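You operate a simulated robot arm through the tools that you are given. There is no shell and no other tool.

The job below is to be done with a simulated robot arm. You get a single attempt, and the scene is never put back.

TASK
Grind a scoop of coffee beans; cup of grounds on the blue tile.
Fine: brass lid on before grinding; nearly all ground; drawer shut, scoop back. Set down upright: small brass scoop.

It is judged by the outcome, as a careful person would: the job done as asked, and still so three seconds after it is handed in. It fails if anything else is knocked over, pushed out of place, dropped, spilled or broken. Lids that push on must go on centred and level and be pressed home; caps that screw on are set level and turned clockwise until they are tight.

THE ROBOT
A 7-joint arm with a two-finger parallel gripper, fixed in place. Base frame: the origin is at the foot of the arm, x ahead of it, y to its left, z up. Readings come in mm, degrees, newtons and seconds.
With the tool pointing down near the work surface it reaches from about 340 to 780 mm from the base axis. Its first joint turns from -166.0 to 166.0 degrees. Payload 3.91 kg.
Tool frame: the origin (TCP) lies between the finger pads and is the grasp point; the fingertips stand 30 mm ahead of it; z points along the fingers, y is the line along which they close. Largest opening 110 mm; finger width 20, thickness 10; the body of the gripper, 48 by 112 mm, starts 55 mm behind the TCP.
Orientation is told as [roll, pitch, yaw] about the base's x, y, z axes, in that order, counted from this pose: with the fingers straight down and closing along the base's y, the tool's x points along the base's -x, its y along +y and its z along -z.

THE INTERFACE
- The arm moves only by the tool apply_moves. Its argument "moves" is a list of rows, each a list of 3 entries, a list of its own where there are three numbers: the gripper command, from -1 (fully open) to 1 (shut), values between in proportion, then the shift along the tool's x, y, z in units of 400 mm (1.0 is 400 mm), then the turn, a rotation vector about the tool's x, y, z in units of 180 degrees (1.0 is 180 degrees). In form: [[hand, [x, y, z], [ax, ay, az]], ...]. A call has 1 to 20 rows; each row is the pose to reach, as a shift and turn from the pose commanded when the call began, along the tool's axes at that moment. A call with a number of a shift or a turn outside -1 to 1 is refused whole. Rows are played at 5 a second. More than 50 mm and 8.6 degrees between two rows, or a gripper value outside its range, and nothing of the call is played. Where a pose cannot be reached the arm comes as near as it can. A force on the tool above 40 N (or 10 N above the force at the start of the call, whichever is more), or a blocked arm, ends the call early, and 0.2 s more pass. The fingers move at their own pace (about 153 mm/s each) and stop on an object; they squeeze with about 25 N. The grip force told is the motor's: it shows also when the fingers shut on nothing. Time passes only in rows, and 0.2 s behind the last, so rows that repeat a pose let the fingers close. The reply holds the time, the measured pose of the TCP, the force on the tool along the base axes, the opening and the grip force, in the units named above and with some noise, with the torque about the TCP (base axes, N m) and any sound that the robot's microphone picked up.
- Cameras (640 x 400 px; columns grow to the right, rows downward): "scene" is fixed at [219, -499.9, 1572.3]; the picture's right is [0.95, -0.30, 0.00], its down [-0.09, -0.28, -0.96] and it looks along [0.29, 0.91, -0.29] (base axes); focal length 363 px, centre (320, 200). "wrist" rides on the gripper at [77, 7, -114] in the tool frame; the picture's right is [-0.09, 1.00, 0.00], its down [-0.80, -0.07, -0.59] and it looks along [-0.59, -0.05, 0.80] (tool axes); focal length 270 px, centre (320, 200). There is no depth. A picture from a camera that has moved, and an enlarged one, comes with that camera's place and axes in the base frame and with its lens.
- snapshot(camera): a new picture of that camera. It takes no simulated time.
- slide_trunk(by): slides the trunk up (or, below 0, down) by that many mm; the arm rides with it, the base frame stays. It gives what a move gives, with no picture.
- close_up(camera, box): a new picture of the part [left, top, right, bottom] of that camera's present view, enlarged. It takes no simulated time.
- hand_in(): hands the job in; it is judged then, once.

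Nothing tells you positions but the pictures and the camera data. Unless the task says otherwise, let go and move clear before handing in.

The tools are called as name(argument=value, ...) on one line, values as JSON. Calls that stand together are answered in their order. apply_moves: Moves the arm, as the interface text tells. Its arguments: {"type":"object","properties":{"moves":{"type":"array","items":{"type":"array"}}},"required":["moves"]} The other tools are called the same way: slide_trunk (by) slides the trunk up or down; snapshot (camera) takes a picture; close_up (camera, box) takes an enlarged picture of a part of a camera's view; hand_in () hands the job in.

At the start:

```text
time_s: 0.0
ee_pos: [299.1, 282.4, 1397.1]
tool_rot: [0.1, 0.0, 0.0]
ft_force: [-0.5, -0.7, 0.1]
ft_torque: [0.02, -0.01, 0.0]
opening: 110.1
grip_force: 0.0
trunk travel left (down, up): [-575.0, 35.0]
```

scene: 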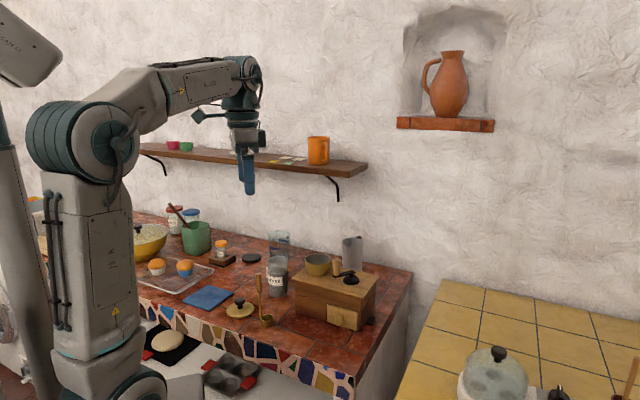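
wrist: 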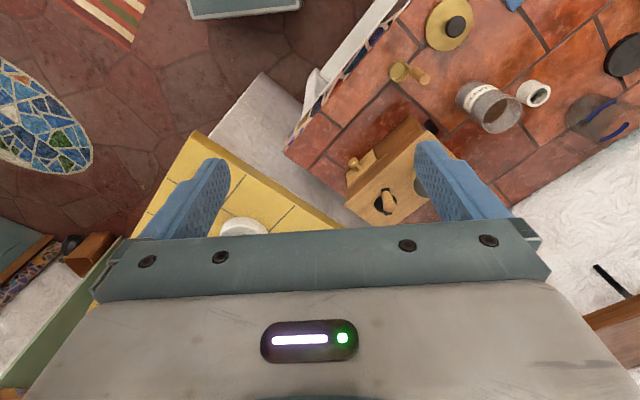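

I see a counter with a wooden coffee grinder (brass bowl on top, crank, drawer), a jar of coffee, a brass scoop, a brass lid and a blue tile. I'll look closer before moving.

close_up(camera="scene", box=[240, 220, 400, 340])

close_up(camera="scene", box=[120, 200, 300, 340])

close_up(camera="wrist", box=[320, 0, 640, 220])

```text
3.33 times, centred on (320, 280) of scene
camera zoom: at [219.0, -499.9, 1572.3], right [0.95, -0.3, 0.0], down [-0.09, -0.28, -0.96], along [0.29, 0.91, -0.29], focal length 1210 px, centre (320, -67)
```

zoom: 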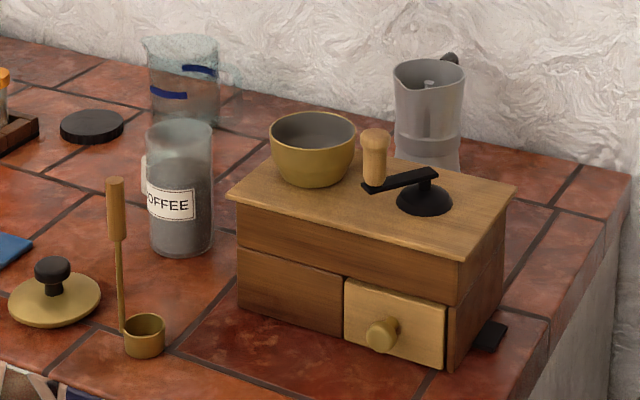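

```text
2.86 times, centred on (210, 270) of scene
camera zoom: at [219.0, -499.9, 1572.3], right [0.95, -0.3, 0.0], down [-0.09, -0.28, -0.96], along [0.29, 0.91, -0.29], focal length 1038 px, centre (634, 0)
```

zoom: 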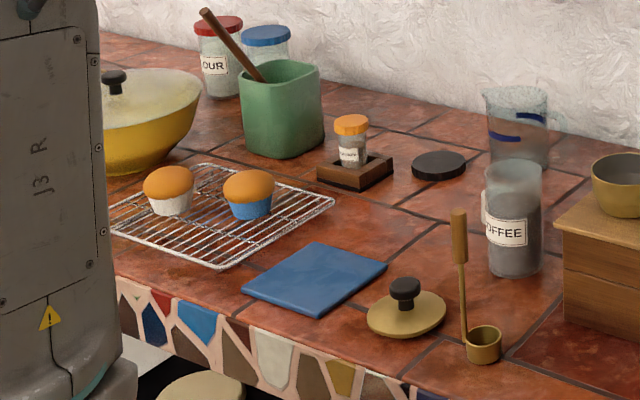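

```text
1.82 times, centred on (480, 110) of wrist
camera zoom: at [221.7, 288.8, 1511.3], right [0.09, 1.0, 0.0], down [0.8, -0.07, 0.59], along [0.59, -0.05, -0.8], focal length 491 px, centre (29, 364)
```

zoom: 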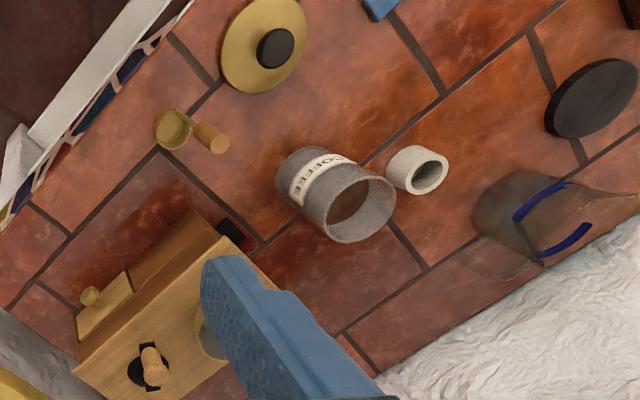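

The grinder, jar, scoop (standing upright with a tall handle), lid and blue tile all sit on the counter to the arm's left at about z≈890. I'll lower the trunk part way so the wrist camera gets a closer look.

slide_trunk(by=-150)

```text
time_s: 1.8
ee_pos: [298.9, 282.1, 1246.7]
tool_rot: [0.0, 0.0, 0.0]
ft_force: [0.0, 0.3, 0.0]
ft_torque: [0.03, -0.02, 0.01]
opening: 110.1
grip_force: 0.1
trunk travel left (down, up): [-425.0, 185.0]
```

Lowering went cleanly. Next I'll yaw the tool 90° so the wrist camera looks toward the wall, from the front of the counter.

apply_moves(moves=[[-1, [0, 0, 0], [0, 0, -0.0417]], [-1, [0, 0, 0], [0, 0, -0.0833]], [-1, [0, 0, 0], [0, 0, -0.125]], [-1, [0, 0, 0], [0, 0, -0.1667]], [-1, [0, 0, 0], [0, 0, -0.2083]], [-1, [0, 0, 0], [0, 0, -0.25]], [-1, [0, 0, 0], [0, 0, -0.2917]], [-1, [0, 0, 0], [0, 0, -0.3333]], [-1, [0, 0, 0], [0, 0, -0.375]], [-1, [0, 0, 0], [0, 0, -0.4167]], [-1, [0, 0, 0], [0, 0, -0.4583]], [-1, [0, 0, 0], [0, 0, -0.5]]])

snapshot(camera="wrist")

snapshot(camera="scene")

```text
time_s: 4.3
ee_pos: [299.3, 283.8, 1247.3]
tool_rot: [-0.1, -0.1, 90.0]
ft_force: [-1.1, -0.8, -0.3]
ft_torque: [0.02, -0.02, -0.01]
opening: 110.0
grip_force: 0.1
trunk travel left (down, up): [-425.0, 185.0]
```

```text
taken
camera wrist: at [292.1, 205.3, 1361.1], right [-1.0, 0.09, 0.0], down [0.07, 0.8, 0.59], along [0.05, 0.59, -0.8], focal length 270 px, centre (320, 200)
```

wrist: 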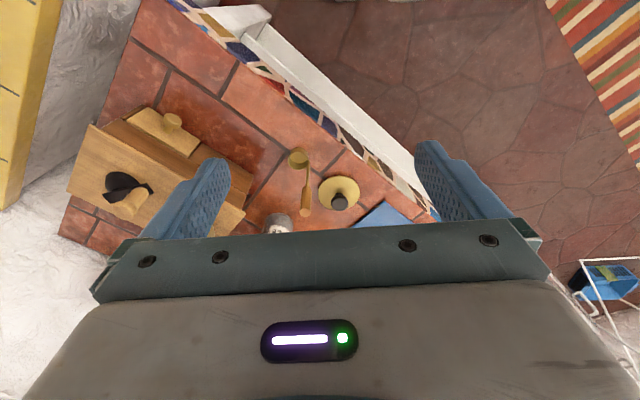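

```text
taken
```

scene: 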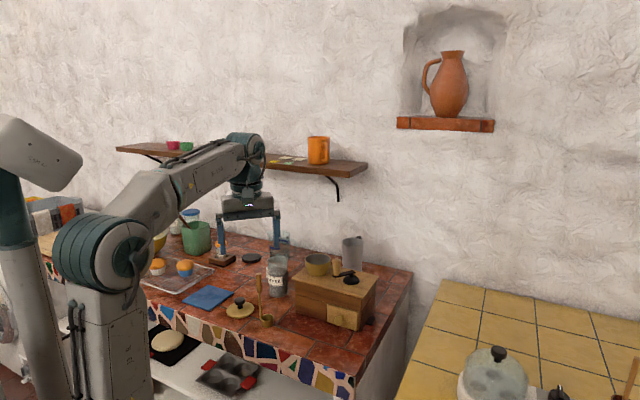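

The counter is turned 45° to the base, and the grinder's drawer faces the arm. I'll set yaw to 45° and move the camera over the scoop, jar and lid area for accurate views.

apply_moves(moves=[[-1, [-0.0813, -0.0158, 0], [0, 0, 0.0417]], [-1, [-0.1625, -0.0317, 0], [0, 0, 0.0833]], [-1, [-0.2438, -0.0475, 0], [0, 0, 0.125]], [-1, [-0.325, -0.0633, 0], [0, 0, 0.1667]], [-1, [-0.4063, -0.0792, 0], [0, 0, 0.2083]], [-1, [-0.4875, -0.095, 0], [0, 0, 0.25]]])

snapshot(camera="wrist")

close_up(camera="wrist", box=[190, 0, 480, 220])

```text
time_s: 5.8
ee_pos: [334.9, 481.9, 1244.0]
tool_rot: [-0.1, 0.0, 45.1]
ft_force: [-0.6, 0.1, 0.3]
ft_torque: [-0.07, -0.01, 0.02]
opening: 110.2
grip_force: 0.0
trunk travel left (down, up): [-425.0, 185.0]
```

```text
taken
camera wrist: at [275.2, 431.9, 1359.1], right [-0.64, 0.77, 0.0], down [0.61, 0.52, 0.6], along [0.46, 0.38, -0.8], focal length 270 px, centre (320, 200)
```

wrist: 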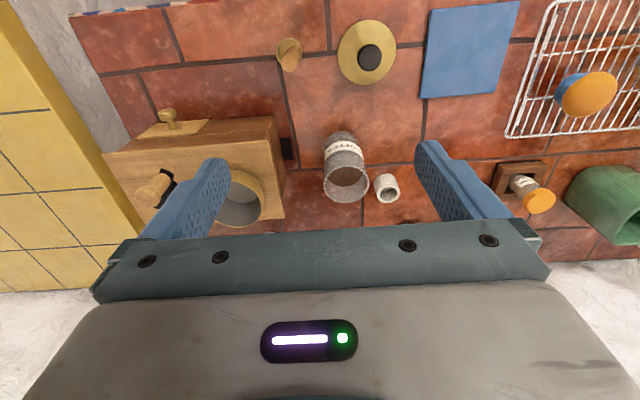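

```text
1.82 times, centred on (335, 110) of wrist
camera zoom: at [275.2, 431.9, 1359.1], right [-0.64, 0.77, 0.0], down [0.61, 0.52, 0.6], along [0.46, 0.38, -0.8], focal length 491 px, centre (293, 364)
```

zoom: 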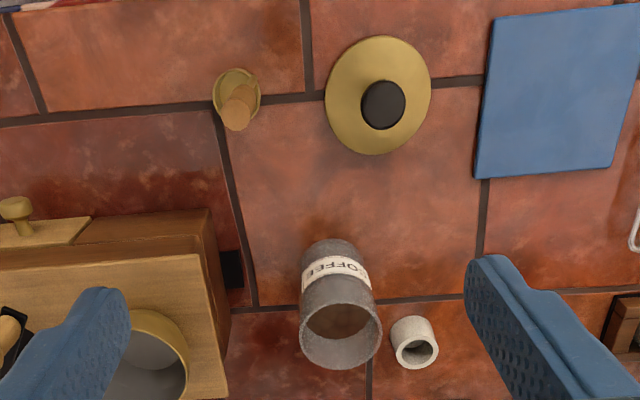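

The layout is clear: jar mouth near (417, 599, 1026), scoop near (348, 435), lid near (281, 530), tile top at about z=910. Next I'll look at the grinder from above.

apply_moves(moves=[[-1, [-0.0495, -0.0968, 0], [0, 0, 0]], [-1, [-0.099, -0.1936, 0], [0, 0, 0]], [-1, [-0.1485, -0.2904, 0], [0, 0, 0]], [-1, [-0.198, -0.3872, 0], [0, 0, 0]], [-1, [-0.2475, -0.484, 0], [0, 0, 0]], [-1, [-0.2475, -0.484, 0], [0, 0, 0]]])

snapshot(camera="wrist")

close_up(camera="wrist", box=[190, 0, 480, 220])

```text
time_s: 7.2
ee_pos: [490.3, 383.4, 1224.8]
tool_rot: [-0.1, -0.3, 45.1]
ft_force: [-1.1, -0.7, 1.1]
ft_torque: [0.0, -0.11, 0.02]
opening: 110.0
grip_force: 0.0
out of reach, approached as far as the arm can: row 1, 2, 3, 4, 5, 6
trunk travel left (down, up): [-425.0, 185.0]
```

```text
taken
camera wrist: at [430.7, 331.3, 1337.4], right [-0.64, 0.77, 0.0], down [0.61, 0.52, 0.6], along [0.46, 0.39, -0.8], focal length 270 px, centre (320, 200)
```

wrist: 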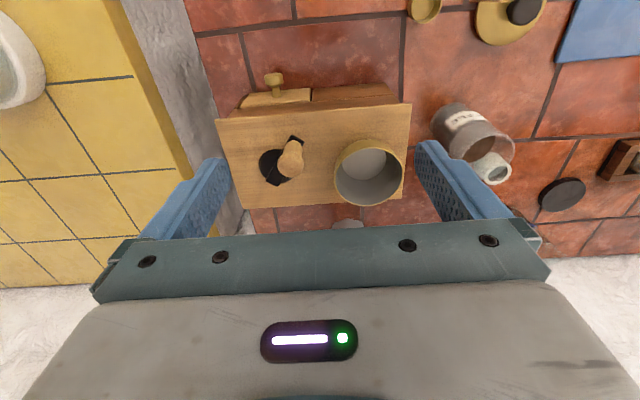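

```text
1.82 times, centred on (335, 110) of wrist
camera zoom: at [430.7, 331.3, 1337.4], right [-0.64, 0.77, 0.0], down [0.61, 0.52, 0.6], along [0.46, 0.39, -0.8], focal length 491 px, centre (293, 364)
```

zoom: 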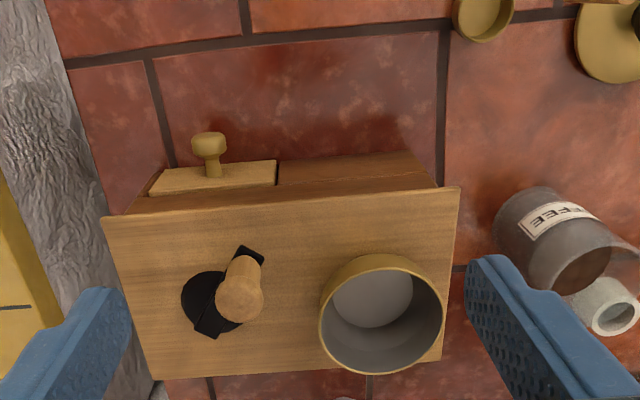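

The arm is short of reach here because the trunk is still high. I'll retract toward the base, lower the trunk further, and come back.

apply_moves(moves=[[-1, [0.1, 0, 0], [0, 0, 0]], [-1, [0.2, 0, 0], [0, 0, 0]], [-1, [0.3, 0, 0], [0, 0, 0]], [-1, [0.4, 0, 0], [0, 0, 0]], [-1, [0.5, 0, 0], [0, 0, 0]]])

```text
time_s: 8.3
ee_pos: [349.3, 241.2, 1222.2]
tool_rot: [0.0, 0.0, 45.1]
ft_force: [-0.6, -0.1, -1.7]
ft_torque: [0.01, -0.01, 0.01]
opening: 109.9
grip_force: 0.0
trunk travel left (down, up): [-425.0, 185.0]
```

slide_trunk(by=-230)

snapshot(camera="scene")

```text
time_s: 10.8
ee_pos: [351.9, 240.6, 993.3]
tool_rot: [0.0, 0.0, 44.9]
ft_force: [-0.6, -0.5, 0.2]
ft_torque: [0.01, 0.0, 0.02]
opening: 110.0
grip_force: 0.0
trunk travel left (down, up): [-195.0, 415.0]
```

```text
taken
```

scene: 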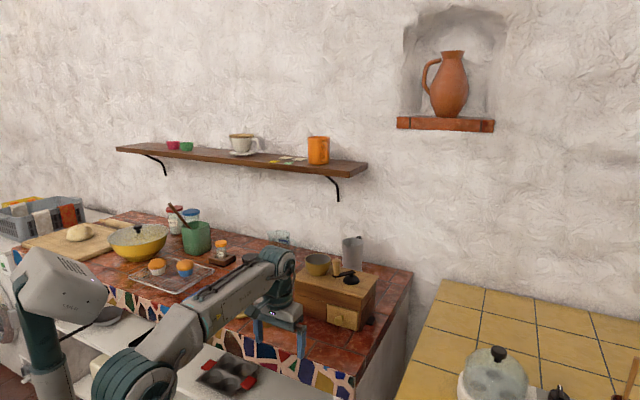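

Now I'll go up and out over the grinder with the lowered trunk to check reach and get a closer view.

apply_moves(moves=[[-1, [0, 0, -0.12], [0, 0, 0]], [-1, [0, 0, -0.24], [0, 0, 0]], [-1, [0, 0, -0.36], [0, 0, 0]], [-1, [0, 0, -0.48], [0, 0, 0]], [-1, [-0.1, 0, -0.54], [0, 0, 0]], [-1, [-0.2, 0, -0.54], [0, 0, 0]], [-1, [-0.3, 0, -0.54], [0, 0, 0]], [-1, [-0.4, 0, -0.54], [0, 0, 0]], [-1, [-0.5, 0, -0.54], [0, 0, 0]], [-1, [-0.5, 0, -0.54], [0, 0, 0]]])

snapshot(camera="wrist")

close_up(camera="wrist", box=[190, 0, 480, 220])

```text
time_s: 13.0
ee_pos: [391.4, 293.6, 1083.4]
tool_rot: [0.0, -0.2, 45.0]
ft_force: [-1.4, -1.3, 1.0]
ft_torque: [0.04, -0.07, 0.03]
opening: 110.0
grip_force: 0.1
out of reach, approached as far as the arm can: row 3, 4, 5, 6, 7, 8, 9, 10
trunk travel left (down, up): [-195.0, 415.0]
```

```text
taken
camera wrist: at [331.8, 243.6, 1197.5], right [-0.64, 0.77, 0.0], down [0.61, 0.51, 0.6], along [0.46, 0.38, -0.8], focal length 270 px, centre (320, 200)
```

wrist: 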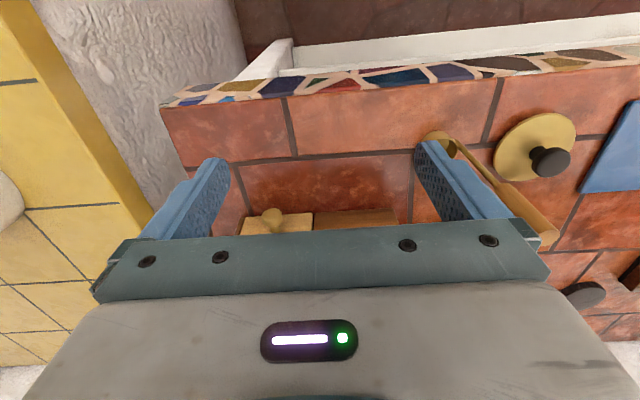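

```text
1.82 times, centred on (335, 110) of wrist
camera zoom: at [331.8, 243.6, 1197.5], right [-0.64, 0.77, 0.0], down [0.61, 0.51, 0.6], along [0.46, 0.38, -0.8], focal length 491 px, centre (293, 364)
```

zoom: 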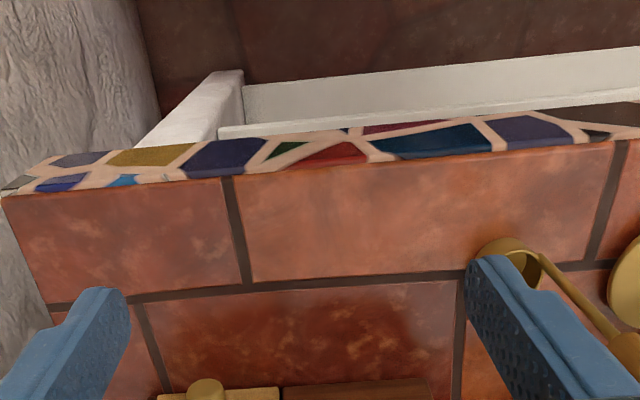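

The tool-down height limit follows the shoulder, so a higher trunk suits this job better. I'll raise it back to about −150 and work lower relative to the shoulder.

slide_trunk(by=230)

apply_moves(moves=[[-1, [-0.1, 0, 0.1], [0, 0, 0]], [-1, [-0.18, 0, 0.2], [0, 0, 0]], [-1, [-0.25, 0, 0.3], [0, 0, 0]], [-1, [-0.25, 0, 0.38], [0, 0, 0]], [-1, [-0.25, 0, 0.38], [0, 0, 0]]])

snapshot(camera="wrist")

```text
time_s: 15.4
ee_pos: [393.2, 295.4, 1313.4]
tool_rot: [0.0, -0.2, 45.1]
ft_force: [0.0, 0.4, 0.5]
ft_torque: [0.02, -0.01, 0.03]
opening: 109.8
grip_force: 0.0
trunk travel left (down, up): [-425.0, 185.0]
```

```text
refused: row 1 steps farther than a row can; nothing moved
```

```text
taken
camera wrist: at [333.2, 245.1, 1426.4], right [-0.64, 0.77, 0.0], down [0.62, 0.52, 0.6], along [0.46, 0.38, -0.8], focal length 270 px, centre (320, 200)
```

wrist: 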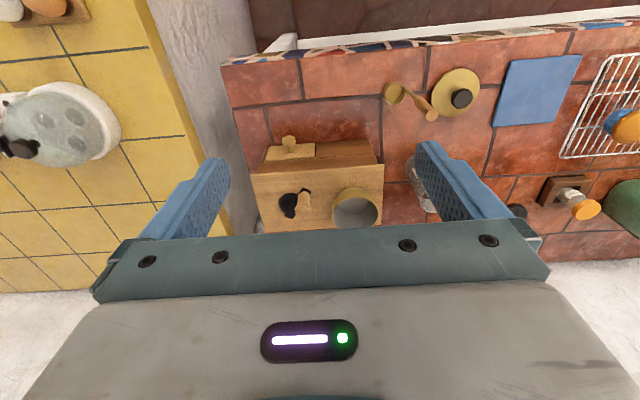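

close_up(camera="wrist", box=[230, 100, 410, 235])

close_up(camera="scene", box=[290, 240, 390, 340])

close_up(camera="scene", box=[220, 260, 300, 340])

```text
2.96 times, centred on (320, 168) of wrist
camera zoom: at [333.2, 245.1, 1426.4], right [-0.64, 0.77, 0.0], down [0.62, 0.52, 0.6], along [0.46, 0.38, -0.8], focal length 801 px, centre (320, 296)
```

zoom: 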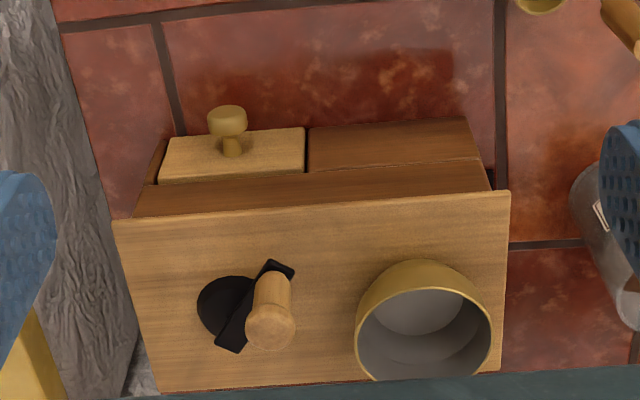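

```text
4.00 times, centred on (340, 290) of scene
camera zoom: at [219.0, -499.9, 1572.3], right [0.95, -0.3, 0.0], down [-0.09, -0.28, -0.96], along [0.29, 0.91, -0.29], focal length 1452 px, centre (240, -160)
```

zoom: 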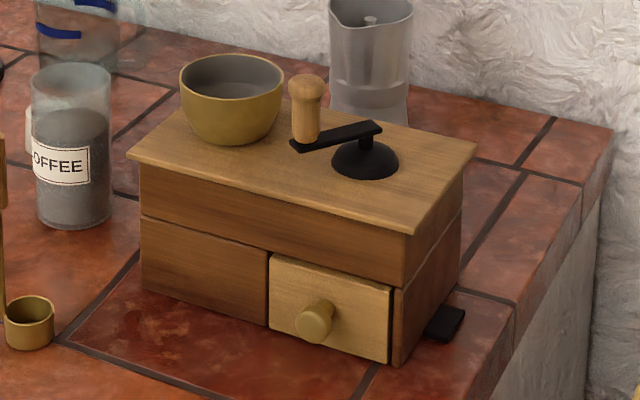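

```text
5.00 times, centred on (260, 300) of scene
camera zoom: at [219.0, -499.9, 1572.3], right [0.95, -0.3, 0.0], down [-0.09, -0.28, -0.96], along [0.29, 0.91, -0.29], focal length 1816 px, centre (620, -300)
```

zoom: 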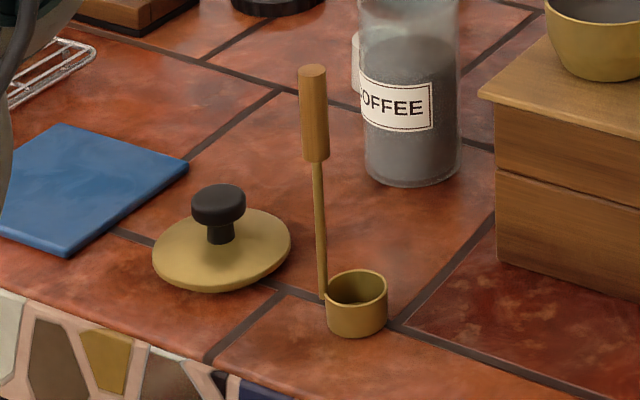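

I see the grinder clamped to the counter, with a knob on the right-hand drawer at roughly (540, 338, 940). I'll come in with the tool tilted 45° to look at the drawer front up close.

apply_moves(moves=[[-1, [-0.0104, -0.0228, 0.0947], [0, -0.03125, 0]], [-1, [-0.0208, -0.0456, 0.1894], [0, -0.0625, 0]], [-1, [-0.0311, -0.0684, 0.2841], [0, -0.09375, 0]], [-1, [-0.0415, -0.0913, 0.3788], [0, -0.125, 0]], [-1, [-0.0519, -0.1141, 0.4734], [0, -0.15625, 0]], [-1, [-0.0623, -0.1369, 0.5681], [0, -0.1875, 0]], [-1, [-0.0726, -0.1597, 0.6628], [0, -0.21875, 0]], [-1, [-0.083, -0.1825, 0.7575], [0, -0.25, 0]], [-1, [-0.083, -0.1825, 0.7575], [0, -0.25, 0]]])

snapshot(camera="wrist")

snapshot(camera="scene")

```text
time_s: 17.4
ee_pos: [468.7, 268.3, 1009.5]
tool_rot: [0.0, -45.1, 44.9]
ft_force: [0.2, 0.2, 0.0]
ft_torque: [0.04, 0.01, 0.0]
opening: 110.1
grip_force: 0.1
trunk travel left (down, up): [-425.0, 185.0]
```

```text
taken
camera wrist: at [367.3, 175.7, 1035.5], right [-0.66, 0.75, 0.06], down [0.15, 0.05, 0.99], along [0.74, 0.66, -0.15], focal length 270 px, centre (320, 200)
```

wrist: 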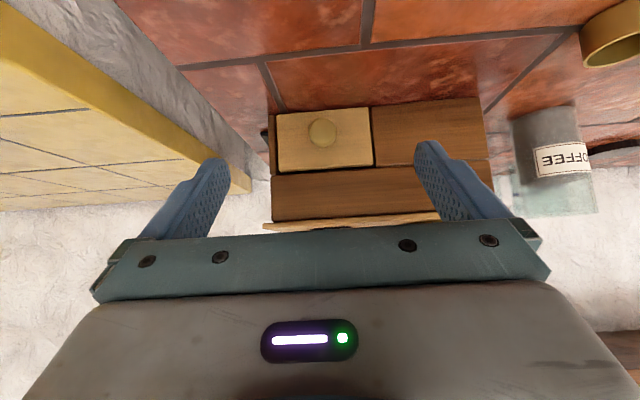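

```text
taken
```

scene: 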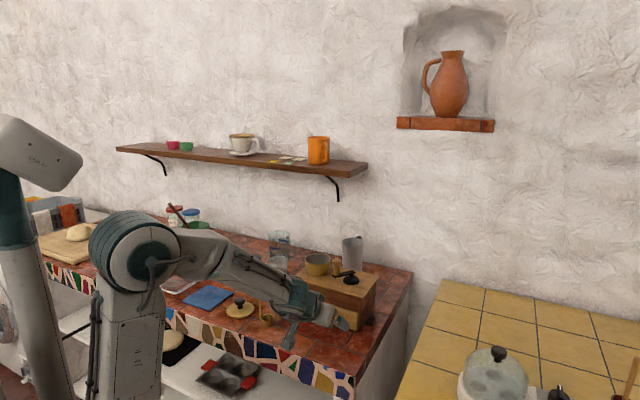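

close_up(camera="wrist", box=[250, 80, 500, 236])

```text
2.56 times, centred on (375, 158) of wrist
camera zoom: at [367.3, 175.7, 1035.5], right [-0.66, 0.75, 0.06], down [0.15, 0.05, 0.99], along [0.74, 0.66, -0.15], focal length 692 px, centre (179, 308)
```

zoom: 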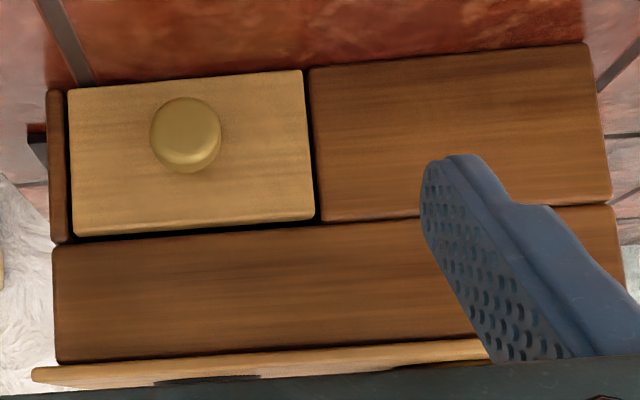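

The knob is about 25 mm wide at u≈143, z≈936, and its head stands roughly 35 mm off the drawer face. I'll approach along the tilted tool axis and take hold of it.

apply_moves(moves=[[0.1, [-0.0162, -0.001, 0.07], [0, 0, 0]], [0.1, [-0.0323, -0.002, 0.14], [0, 0, 0]], [0.1, [-0.0485, -0.003, 0.21], [0, 0, 0]], [0.1, [-0.0485, -0.003, 0.2818], [0, 0, 0]], [0.1, [-0.0485, -0.003, 0.2818], [0, 0, 0]]])

snapshot(camera="wrist")

close_up(camera="scene", box=[280, 260, 400, 350])

```text
time_s: 18.6
ee_pos: [537.4, 332.9, 944.3]
tool_rot: [-0.1, -45.3, 45.0]
ft_force: [-0.8, -1.2, -0.5]
ft_torque: [0.0, 0.02, 0.06]
opening: 49.6
grip_force: 0.0
trunk travel left (down, up): [-425.0, 185.0]
```

```text
taken
camera wrist: at [435.8, 241.5, 970.4], right [-0.66, 0.75, 0.06], down [0.15, 0.05, 0.99], along [0.74, 0.66, -0.15], focal length 270 px, centre (320, 200)
```

wrist: 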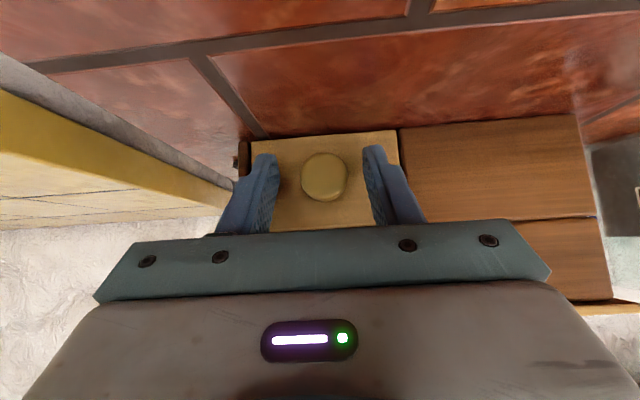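

```text
4.44 times, centred on (340, 305) of scene
camera zoom: at [219.0, -499.9, 1572.3], right [0.95, -0.3, 0.0], down [-0.09, -0.28, -0.96], along [0.29, 0.91, -0.29], focal length 1614 px, centre (231, -267)
```

zoom: 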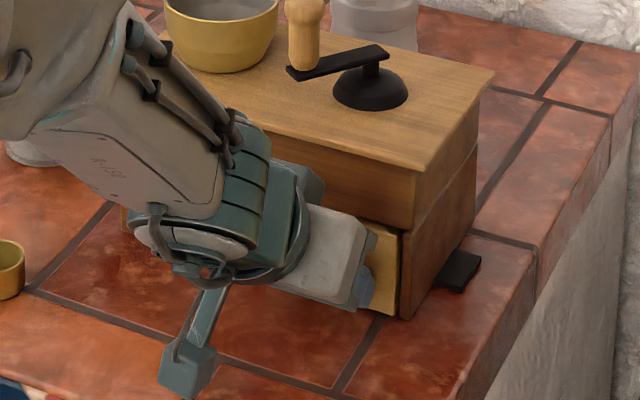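

apply_moves(moves=[[1, [0, 0, 0], [0, 0, 0]], [1, [0, 0, 0], [0, 0, 0]], [1, [0, 0, 0], [0, 0, 0]]])

snapshot(camera="wrist")

```text
time_s: 19.4
ee_pos: [535.1, 333.7, 944.3]
tool_rot: [0.0, -45.1, 45.2]
ft_force: [-4.8, 5.4, -2.5]
ft_torque: [0.18, -0.12, 0.15]
opening: 25.6
grip_force: 45.2
trunk travel left (down, up): [-425.0, 185.0]
```

```text
taken
camera wrist: at [434.5, 242.4, 970.4], right [-0.66, 0.75, 0.06], down [0.15, 0.05, 0.99], along [0.73, 0.66, -0.15], focal length 270 px, centre (320, 200)
```

wrist: 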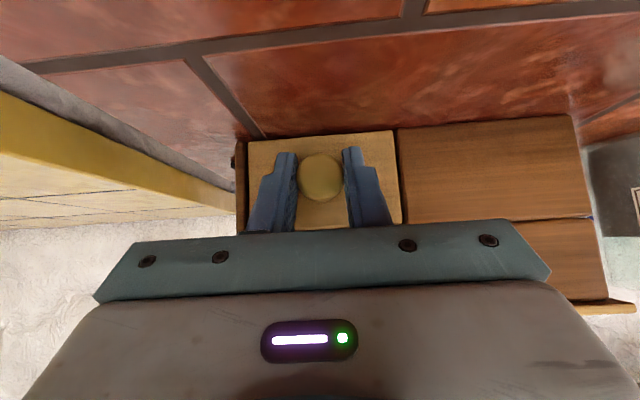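

Gripped at 25.6 mm. Now I'll pull the drawer straight out slowly, watching the force.

apply_moves(moves=[[1, [0.0177, 0.003, -0.0177], [0, 0, 0]], [1, [0.0354, 0.003, -0.0354], [0, 0, 0]], [1, [0.053, 0.003, -0.053], [0, 0, 0]], [1, [0.0707, 0.003, -0.0707], [0, 0, 0]], [1, [0.0884, 0.003, -0.0884], [0, 0, 0]]])

snapshot(camera="wrist")

close_up(camera="scene", box=[280, 260, 400, 350])

```text
time_s: 20.6
ee_pos: [499.9, 299.0, 944.0]
tool_rot: [-0.1, -45.2, 45.0]
ft_force: [-2.6, 3.0, 4.1]
ft_torque: [-0.21, 0.4, 0.03]
opening: 25.4
grip_force: 45.0
trunk travel left (down, up): [-425.0, 185.0]
```

```text
taken
camera wrist: at [398.5, 207.1, 970.2], right [-0.66, 0.75, 0.06], down [0.15, 0.05, 0.99], along [0.74, 0.66, -0.15], focal length 270 px, centre (320, 200)
```

wrist: 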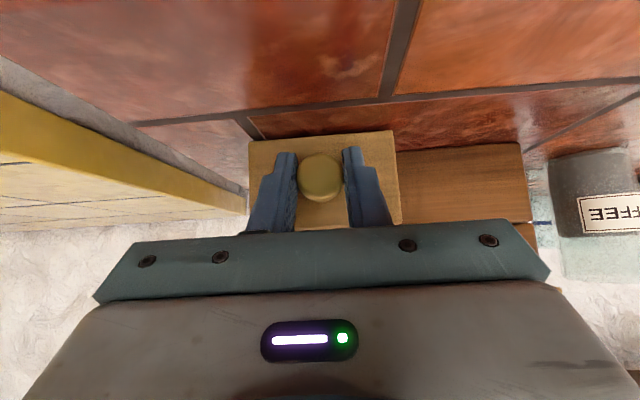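

```text
4.44 times, centred on (340, 305) of scene
camera zoom: at [219.0, -499.9, 1572.3], right [0.95, -0.3, 0.0], down [-0.09, -0.28, -0.96], along [0.29, 0.91, -0.29], focal length 1614 px, centre (231, -267)
```

zoom: 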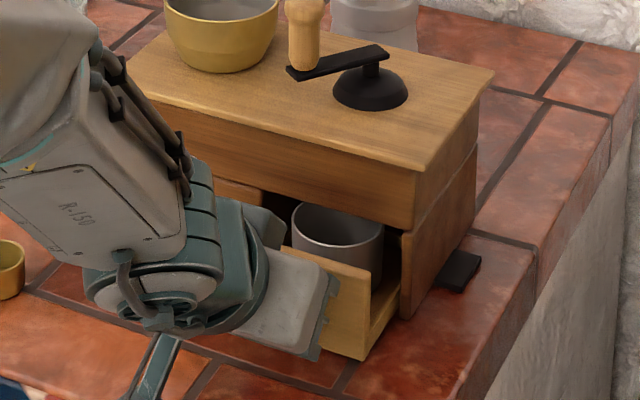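

The drawer already holds a metal cup, so nothing needs adding before grinding. I'll push the drawer shut again now.

apply_moves(moves=[[1, [-0.0177, 0, 0.0177], [0, 0, 0]], [1, [-0.0354, 0, 0.0354], [0, 0, 0]], [1, [-0.053, 0, 0.053], [0, 0, 0]], [1, [-0.0707, 0, 0.0707], [0, 0, 0]], [1, [-0.0884, 0, 0.0884], [0, 0, 0]], [1, [-0.0895, 0, 0.0895], [0, 0, 0]]])

```text
time_s: 22.0
ee_pos: [536.9, 334.2, 943.8]
tool_rot: [-0.1, -45.2, 45.0]
ft_force: [-1.6, 0.2, 8.1]
ft_torque: [0.09, -0.12, -0.05]
opening: 25.2
grip_force: 45.1
trunk travel left (down, up): [-425.0, 185.0]
```

apply_moves(moves=[[0.1, [0, 0, 0], [0, 0, 0]], [0.1, [0, 0, 0], [0, 0, 0]], [0.1, [0, 0, -0.06], [0, 0, 0]], [0.1, [0, 0, -0.13], [0, 0, 0]], [0.1, [0, 0, -0.22], [0, 0, 0]], [0.1, [0, 0, -0.3], [0, 0, 0]]])

close_up(camera="wrist", box=[250, 80, 500, 236])

```text
time_s: 23.4
ee_pos: [475.8, 275.2, 1028.5]
tool_rot: [-0.2, -45.1, 45.2]
ft_force: [-0.2, 0.4, -0.2]
ft_torque: [-0.02, 0.0, 0.0]
opening: 49.7
grip_force: 0.0
trunk travel left (down, up): [-425.0, 185.0]
```

```text
2.56 times, centred on (375, 158) of wrist
camera zoom: at [373.8, 182.9, 1053.6], right [-0.66, 0.75, 0.06], down [0.15, 0.05, 0.99], along [0.73, 0.66, -0.15], focal length 692 px, centre (179, 308)
```

zoom: 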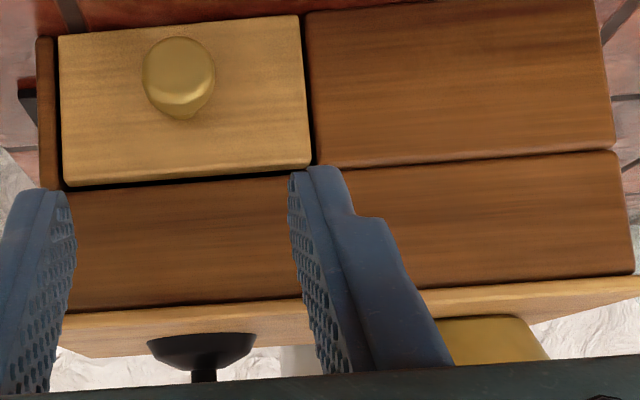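

The drawer is closed. I'll straighten the tool and move above the scoop handle to get an exact fix on it.

apply_moves(moves=[[-0.3, [-0.0415, 0.0776, -0.035], [0, 0.0357, 0]], [-0.3, [-0.083, 0.1553, -0.07], [0, 0.0714, 0]], [-0.3, [-0.1245, 0.2329, -0.105], [0, 0.1071, 0]], [-0.3, [-0.166, 0.3106, -0.14], [0, 0.1429, 0]], [-0.3, [-0.2075, 0.3882, -0.175], [0, 0.1786, 0]], [-0.3, [-0.249, 0.4659, -0.21], [0, 0.2143, 0]], [-0.3, [-0.2905, 0.5435, -0.245], [0, 0.25, 0]], [-0.3, [-0.2905, 0.5435, -0.245], [0, 0.25, 0]]])

snapshot(camera="wrist")

close_up(camera="wrist", box=[230, 0, 430, 125])

```text
time_s: 25.2
ee_pos: [331.7, 438.1, 1178.3]
tool_rot: [-0.1, -0.1, 45.0]
ft_force: [0.3, 0.6, -1.1]
ft_torque: [-0.02, 0.03, 0.01]
opening: 71.5
grip_force: 0.1
trunk travel left (down, up): [-425.0, 185.0]
```

```text
taken
camera wrist: at [271.1, 387.3, 1293.6], right [-0.64, 0.77, 0.0], down [0.62, 0.52, 0.6], along [0.46, 0.38, -0.8], focal length 270 px, centre (320, 200)
```

wrist: 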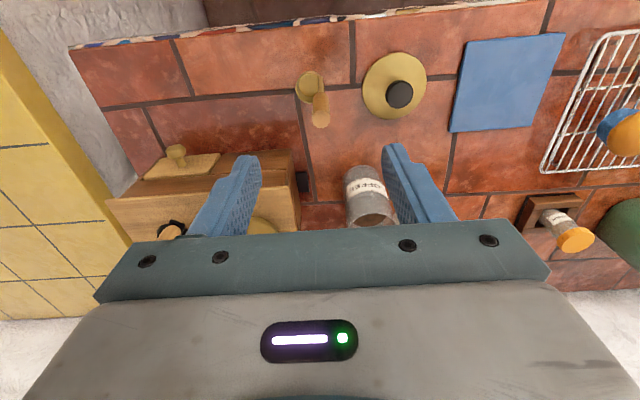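

```text
3.20 times, centred on (330, 62) of wrist
camera zoom: at [271.1, 387.3, 1293.6], right [-0.64, 0.77, 0.0], down [0.62, 0.52, 0.6], along [0.46, 0.38, -0.8], focal length 865 px, centre (288, 640)
```

zoom: 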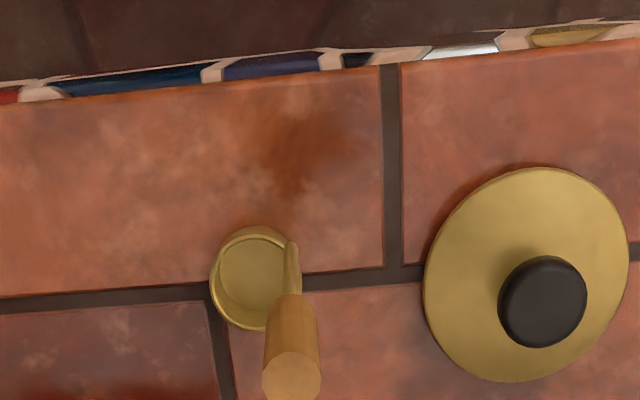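

The handle stands vertically at about (329.5, 437), with its top at z≈1076. I'll lower over it and grip the wooden part at z≈1050.

apply_moves(moves=[[-0.3, [0.006, 0.002, 0.08], [0, 0, 0]], [-0.3, [0.006, 0.002, 0.16], [0, 0, 0]], [-0.3, [0.006, 0.002, 0.24], [0, 0, 0]], [-0.3, [0.006, 0.002, 0.3208], [0, 0, 0]], [-0.3, [0.006, 0.002, 0.3208], [0, 0, 0]]])

snapshot(camera="wrist")

close_up(camera="scene", box=[220, 220, 320, 340])

```text
time_s: 26.4
ee_pos: [328.6, 435.5, 1050.3]
tool_rot: [0.0, -0.2, 45.0]
ft_force: [0.7, -0.2, -0.2]
ft_torque: [0.01, -0.05, 0.02]
opening: 71.7
grip_force: 0.0
trunk travel left (down, up): [-425.0, 185.0]
```

```text
taken
camera wrist: at [268.9, 385.3, 1164.0], right [-0.64, 0.77, 0.0], down [0.62, 0.52, 0.6], along [0.46, 0.38, -0.8], focal length 270 px, centre (320, 200)
```

wrist: 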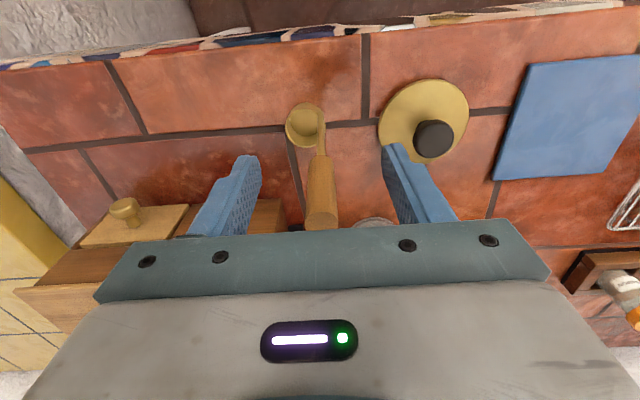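

```text
3.33 times, centred on (270, 280) of scene
camera zoom: at [219.0, -499.9, 1572.3], right [0.95, -0.3, 0.0], down [-0.09, -0.28, -0.96], along [0.29, 0.91, -0.29], focal length 1210 px, centre (487, -67)
```

zoom: 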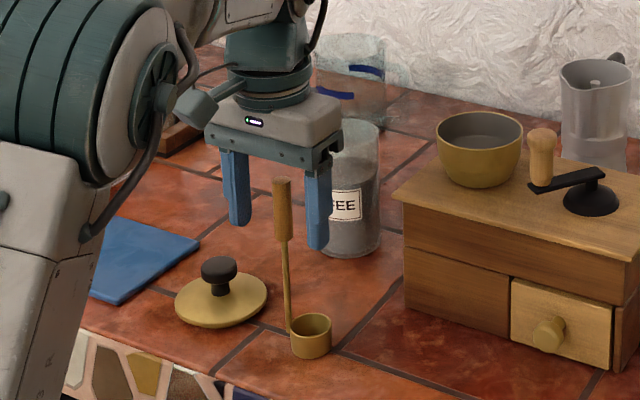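

Well centred. Closing on the handle.

apply_moves(moves=[[1, [0, 0, 0], [0, 0, 0]], [1, [0, 0, 0], [0, 0, 0]], [1, [0, 0, 0], [0, 0, 0]], [1, [0, 0, 0], [0, 0, 0]]])

close_up(camera="scene", box=[220, 220, 320, 340])

```text
time_s: 27.4
ee_pos: [329.2, 436.6, 1048.6]
tool_rot: [0.0, -0.2, 45.1]
ft_force: [-0.1, 1.0, -0.3]
ft_torque: [0.02, 0.02, 0.04]
opening: 15.6
grip_force: 25.5
trunk travel left (down, up): [-425.0, 185.0]
```

```text
3.33 times, centred on (270, 280) of scene
camera zoom: at [219.0, -499.9, 1572.3], right [0.95, -0.3, 0.0], down [-0.09, -0.28, -0.96], along [0.29, 0.91, -0.29], focal length 1210 px, centre (487, -67)
```

zoom: 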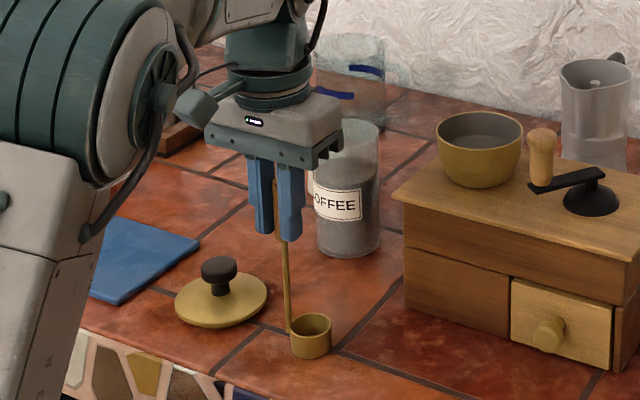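

The scoop is held. I'll lift it clear, then raise the trunk so the arm can travel over the jar mouth.

apply_moves(moves=[[1, [0, 0, -0.03], [0, 0, 0]], [1, [0, 0, -0.1], [0, 0, 0]], [1, [0, 0, -0.2], [0, 0, 0]], [1, [0, 0, -0.2], [0, 0, 0]]])

slide_trunk(by=110)

close_up(camera="scene", box=[200, 160, 340, 300])

snapshot(camera="wrist")

```text
time_s: 28.4
ee_pos: [329.0, 436.2, 1129.6]
tool_rot: [0.0, -0.2, 45.0]
ft_force: [-0.6, -0.2, -2.1]
ft_torque: [0.03, 0.01, 0.0]
opening: 15.6
grip_force: 25.1
trunk travel left (down, up): [-425.0, 185.0]
```

```text
time_s: 29.8
ee_pos: [329.2, 435.1, 1240.0]
tool_rot: [0.0, 0.0, 45.0]
ft_force: [0.1, -0.2, -2.4]
ft_torque: [0.0, 0.02, 0.0]
opening: 15.5
grip_force: 24.9
trunk travel left (down, up): [-535.0, 75.0]
```

```text
2.86 times, centred on (270, 230) of scene
camera zoom: at [219.0, -499.9, 1572.3], right [0.95, -0.3, 0.0], down [-0.09, -0.28, -0.96], along [0.29, 0.91, -0.29], focal length 1038 px, centre (463, 114)
```

zoom: 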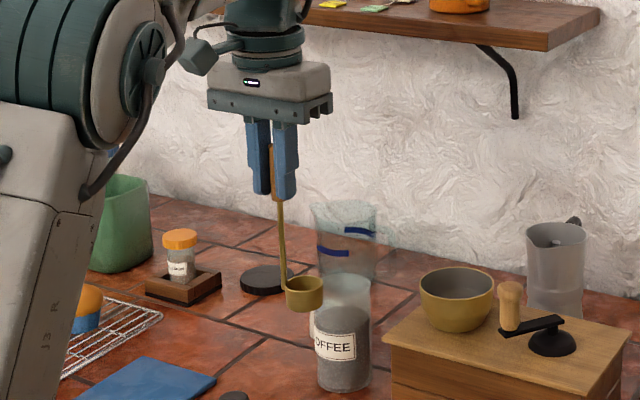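

```text
taken
camera wrist: at [268.9, 386.3, 1354.5], right [-0.64, 0.77, 0.0], down [0.62, 0.52, 0.6], along [0.46, 0.38, -0.8], focal length 270 px, centre (320, 200)
```

wrist: 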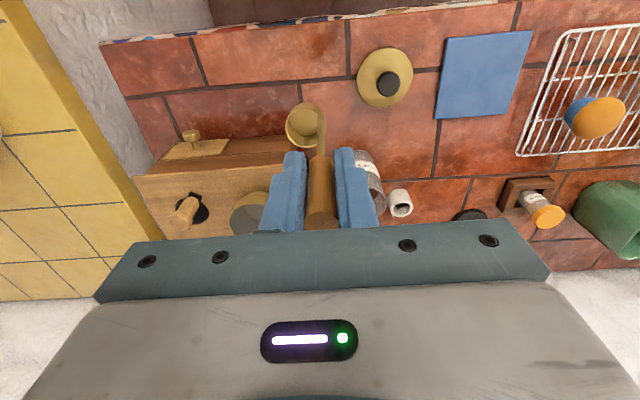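

The scoop hangs level. Next I'll carry it over the jar mouth at about (416, 600), keeping the cup above the rim.

apply_moves(moves=[[1, [-0.08, 0.034, 0], [0, 0, 0]], [1, [-0.16, 0.0686, 0.01], [0, 0, 0]], [1, [-0.25, 0.1029, 0.02], [0, 0, 0]], [1, [-0.33, 0.1372, 0.04], [0, 0, 0]], [1, [-0.4173, 0.1715, 0.0625], [0, 0, 0]], [1, [-0.4173, 0.1715, 0.0625], [0, 0, 0]]])

snapshot(camera="wrist")

close_up(camera="wrist", box=[240, 50, 420, 210])

close_up(camera="scene", box=[230, 180, 330, 310])

```text
time_s: 31.2
ee_pos: [383.4, 577.0, 1203.4]
tool_rot: [-0.1, 0.0, 44.9]
ft_force: [0.8, 0.8, -2.8]
ft_torque: [-0.05, 0.03, -0.06]
opening: 15.4
grip_force: 25.1
out of reach, approached as far as the arm can: row 4, 5, 6
trunk travel left (down, up): [-535.0, 75.0]
```

```text
taken
camera wrist: at [323.8, 527.1, 1318.4], right [-0.64, 0.77, 0.0], down [0.62, 0.52, 0.59], along [0.46, 0.38, -0.8], focal length 270 px, centre (320, 200)
```

wrist: 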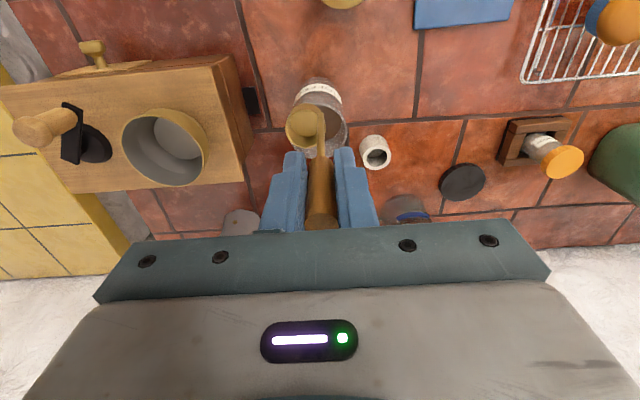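

```text
2.50 times, centred on (330, 130) of wrist
camera zoom: at [323.8, 527.1, 1318.4], right [-0.64, 0.77, 0.0], down [0.62, 0.52, 0.59], along [0.46, 0.38, -0.8], focal length 676 px, centre (295, 375)
```

zoom: 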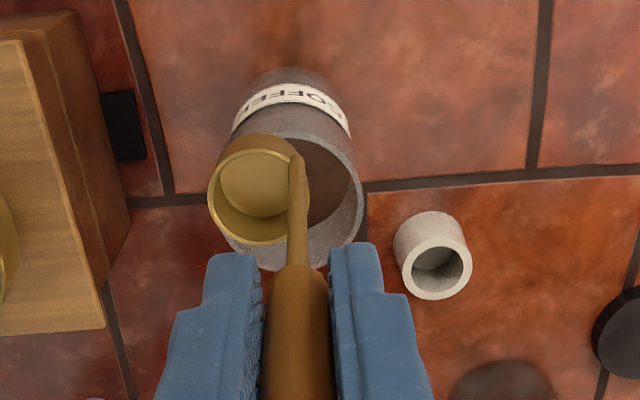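

```text
3.08 times, centred on (280, 245) of scene
camera zoom: at [219.0, -499.9, 1572.3], right [0.95, -0.3, 0.0], down [-0.09, -0.28, -0.96], along [0.29, 0.91, -0.29], focal length 1117 px, centre (443, 62)
```

zoom: 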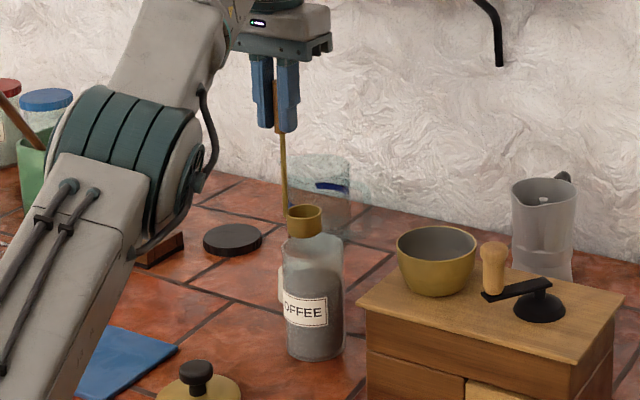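

I'm at the edge of reach again at this height, so I'll raise the trunk by 65 mm more and continue outward.

slide_trunk(by=65)

apply_moves(moves=[[1, [-0.0, 0.0, 0.06], [0, 0, 0]], [1, [-0.036, 0.0088, 0.09], [0, 0, 0]], [1, [-0.072, 0.0177, 0.12], [0, 0, 0]], [1, [-0.072, 0.0177, 0.12], [0, 0, 0]]])

close_up(camera="wrist", box=[240, 50, 420, 210])

close_up(camera="scene", box=[230, 180, 330, 310])

```text
time_s: 32.2
ee_pos: [384.2, 574.6, 1271.1]
tool_rot: [0.0, -0.1, 45.0]
ft_force: [0.0, 0.3, -0.8]
ft_torque: [-0.01, 0.0, -0.02]
opening: 15.8
grip_force: 25.2
trunk travel left (down, up): [-600.0, 10.0]
```

```text
time_s: 33.2
ee_pos: [393.2, 595.1, 1218.1]
tool_rot: [0.0, -0.1, 45.0]
ft_force: [1.3, 0.4, -1.6]
ft_torque: [-0.02, 0.01, 0.05]
opening: 15.6
grip_force: 24.8
out of reach, approached as far as the arm can: row 3, 4
trunk travel left (down, up): [-600.0, 10.0]
```

```text
2.50 times, centred on (330, 130) of wrist
camera zoom: at [333.5, 544.2, 1333.2], right [-0.64, 0.77, 0.0], down [0.62, 0.52, 0.6], along [0.46, 0.38, -0.8], focal length 676 px, centre (295, 375)
```

zoom: 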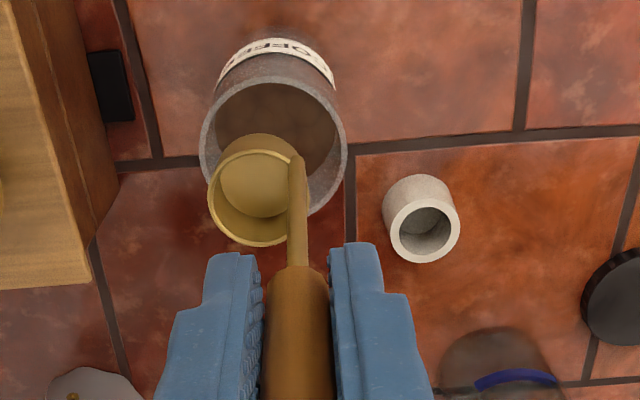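

```text
3.08 times, centred on (280, 245) of scene
camera zoom: at [219.0, -499.9, 1572.3], right [0.95, -0.3, 0.0], down [-0.09, -0.28, -0.96], along [0.29, 0.91, -0.29], focal length 1117 px, centre (443, 62)
```

zoom: 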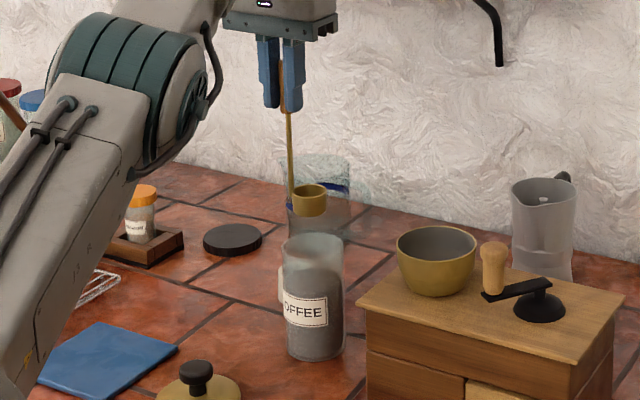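

apply_moves(moves=[[1, [0, 0, 0.045], [0, 0, 0]], [1, [-0.0178, 0.007, 0.045], [0, 0, 0]], [1, [-0.0178, 0.007, 0.045], [0, 0, 0]]])

close_up(camera="wrist", box=[240, 50, 420, 210])

close_up(camera="scene", box=[230, 200, 330, 310])

```text
time_s: 34.0
ee_pos: [395.1, 602.3, 1201.1]
tool_rot: [-0.1, -0.2, 45.0]
ft_force: [0.5, -0.2, -2.2]
ft_torque: [0.0, 0.02, 0.02]
opening: 15.6
grip_force: 25.1
trunk travel left (down, up): [-600.0, 10.0]
```

```text
2.50 times, centred on (330, 130) of wrist
camera zoom: at [336.0, 550.8, 1315.9], right [-0.64, 0.77, 0.0], down [0.61, 0.52, 0.6], along [0.46, 0.38, -0.8], focal length 676 px, centre (295, 375)
```

zoom: 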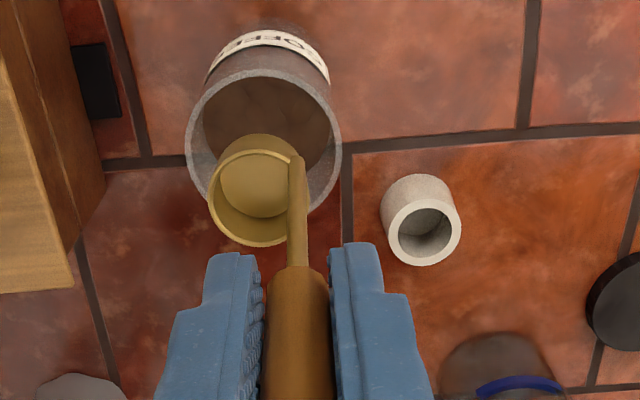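

```text
3.64 times, centred on (280, 255) of scene
camera zoom: at [219.0, -499.9, 1572.3], right [0.95, -0.3, 0.0], down [-0.09, -0.28, -0.96], along [0.29, 0.91, -0.29], focal length 1320 px, centre (466, 0)
```

zoom: 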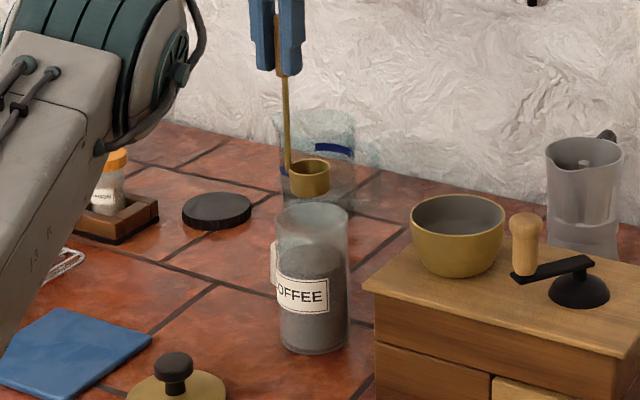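

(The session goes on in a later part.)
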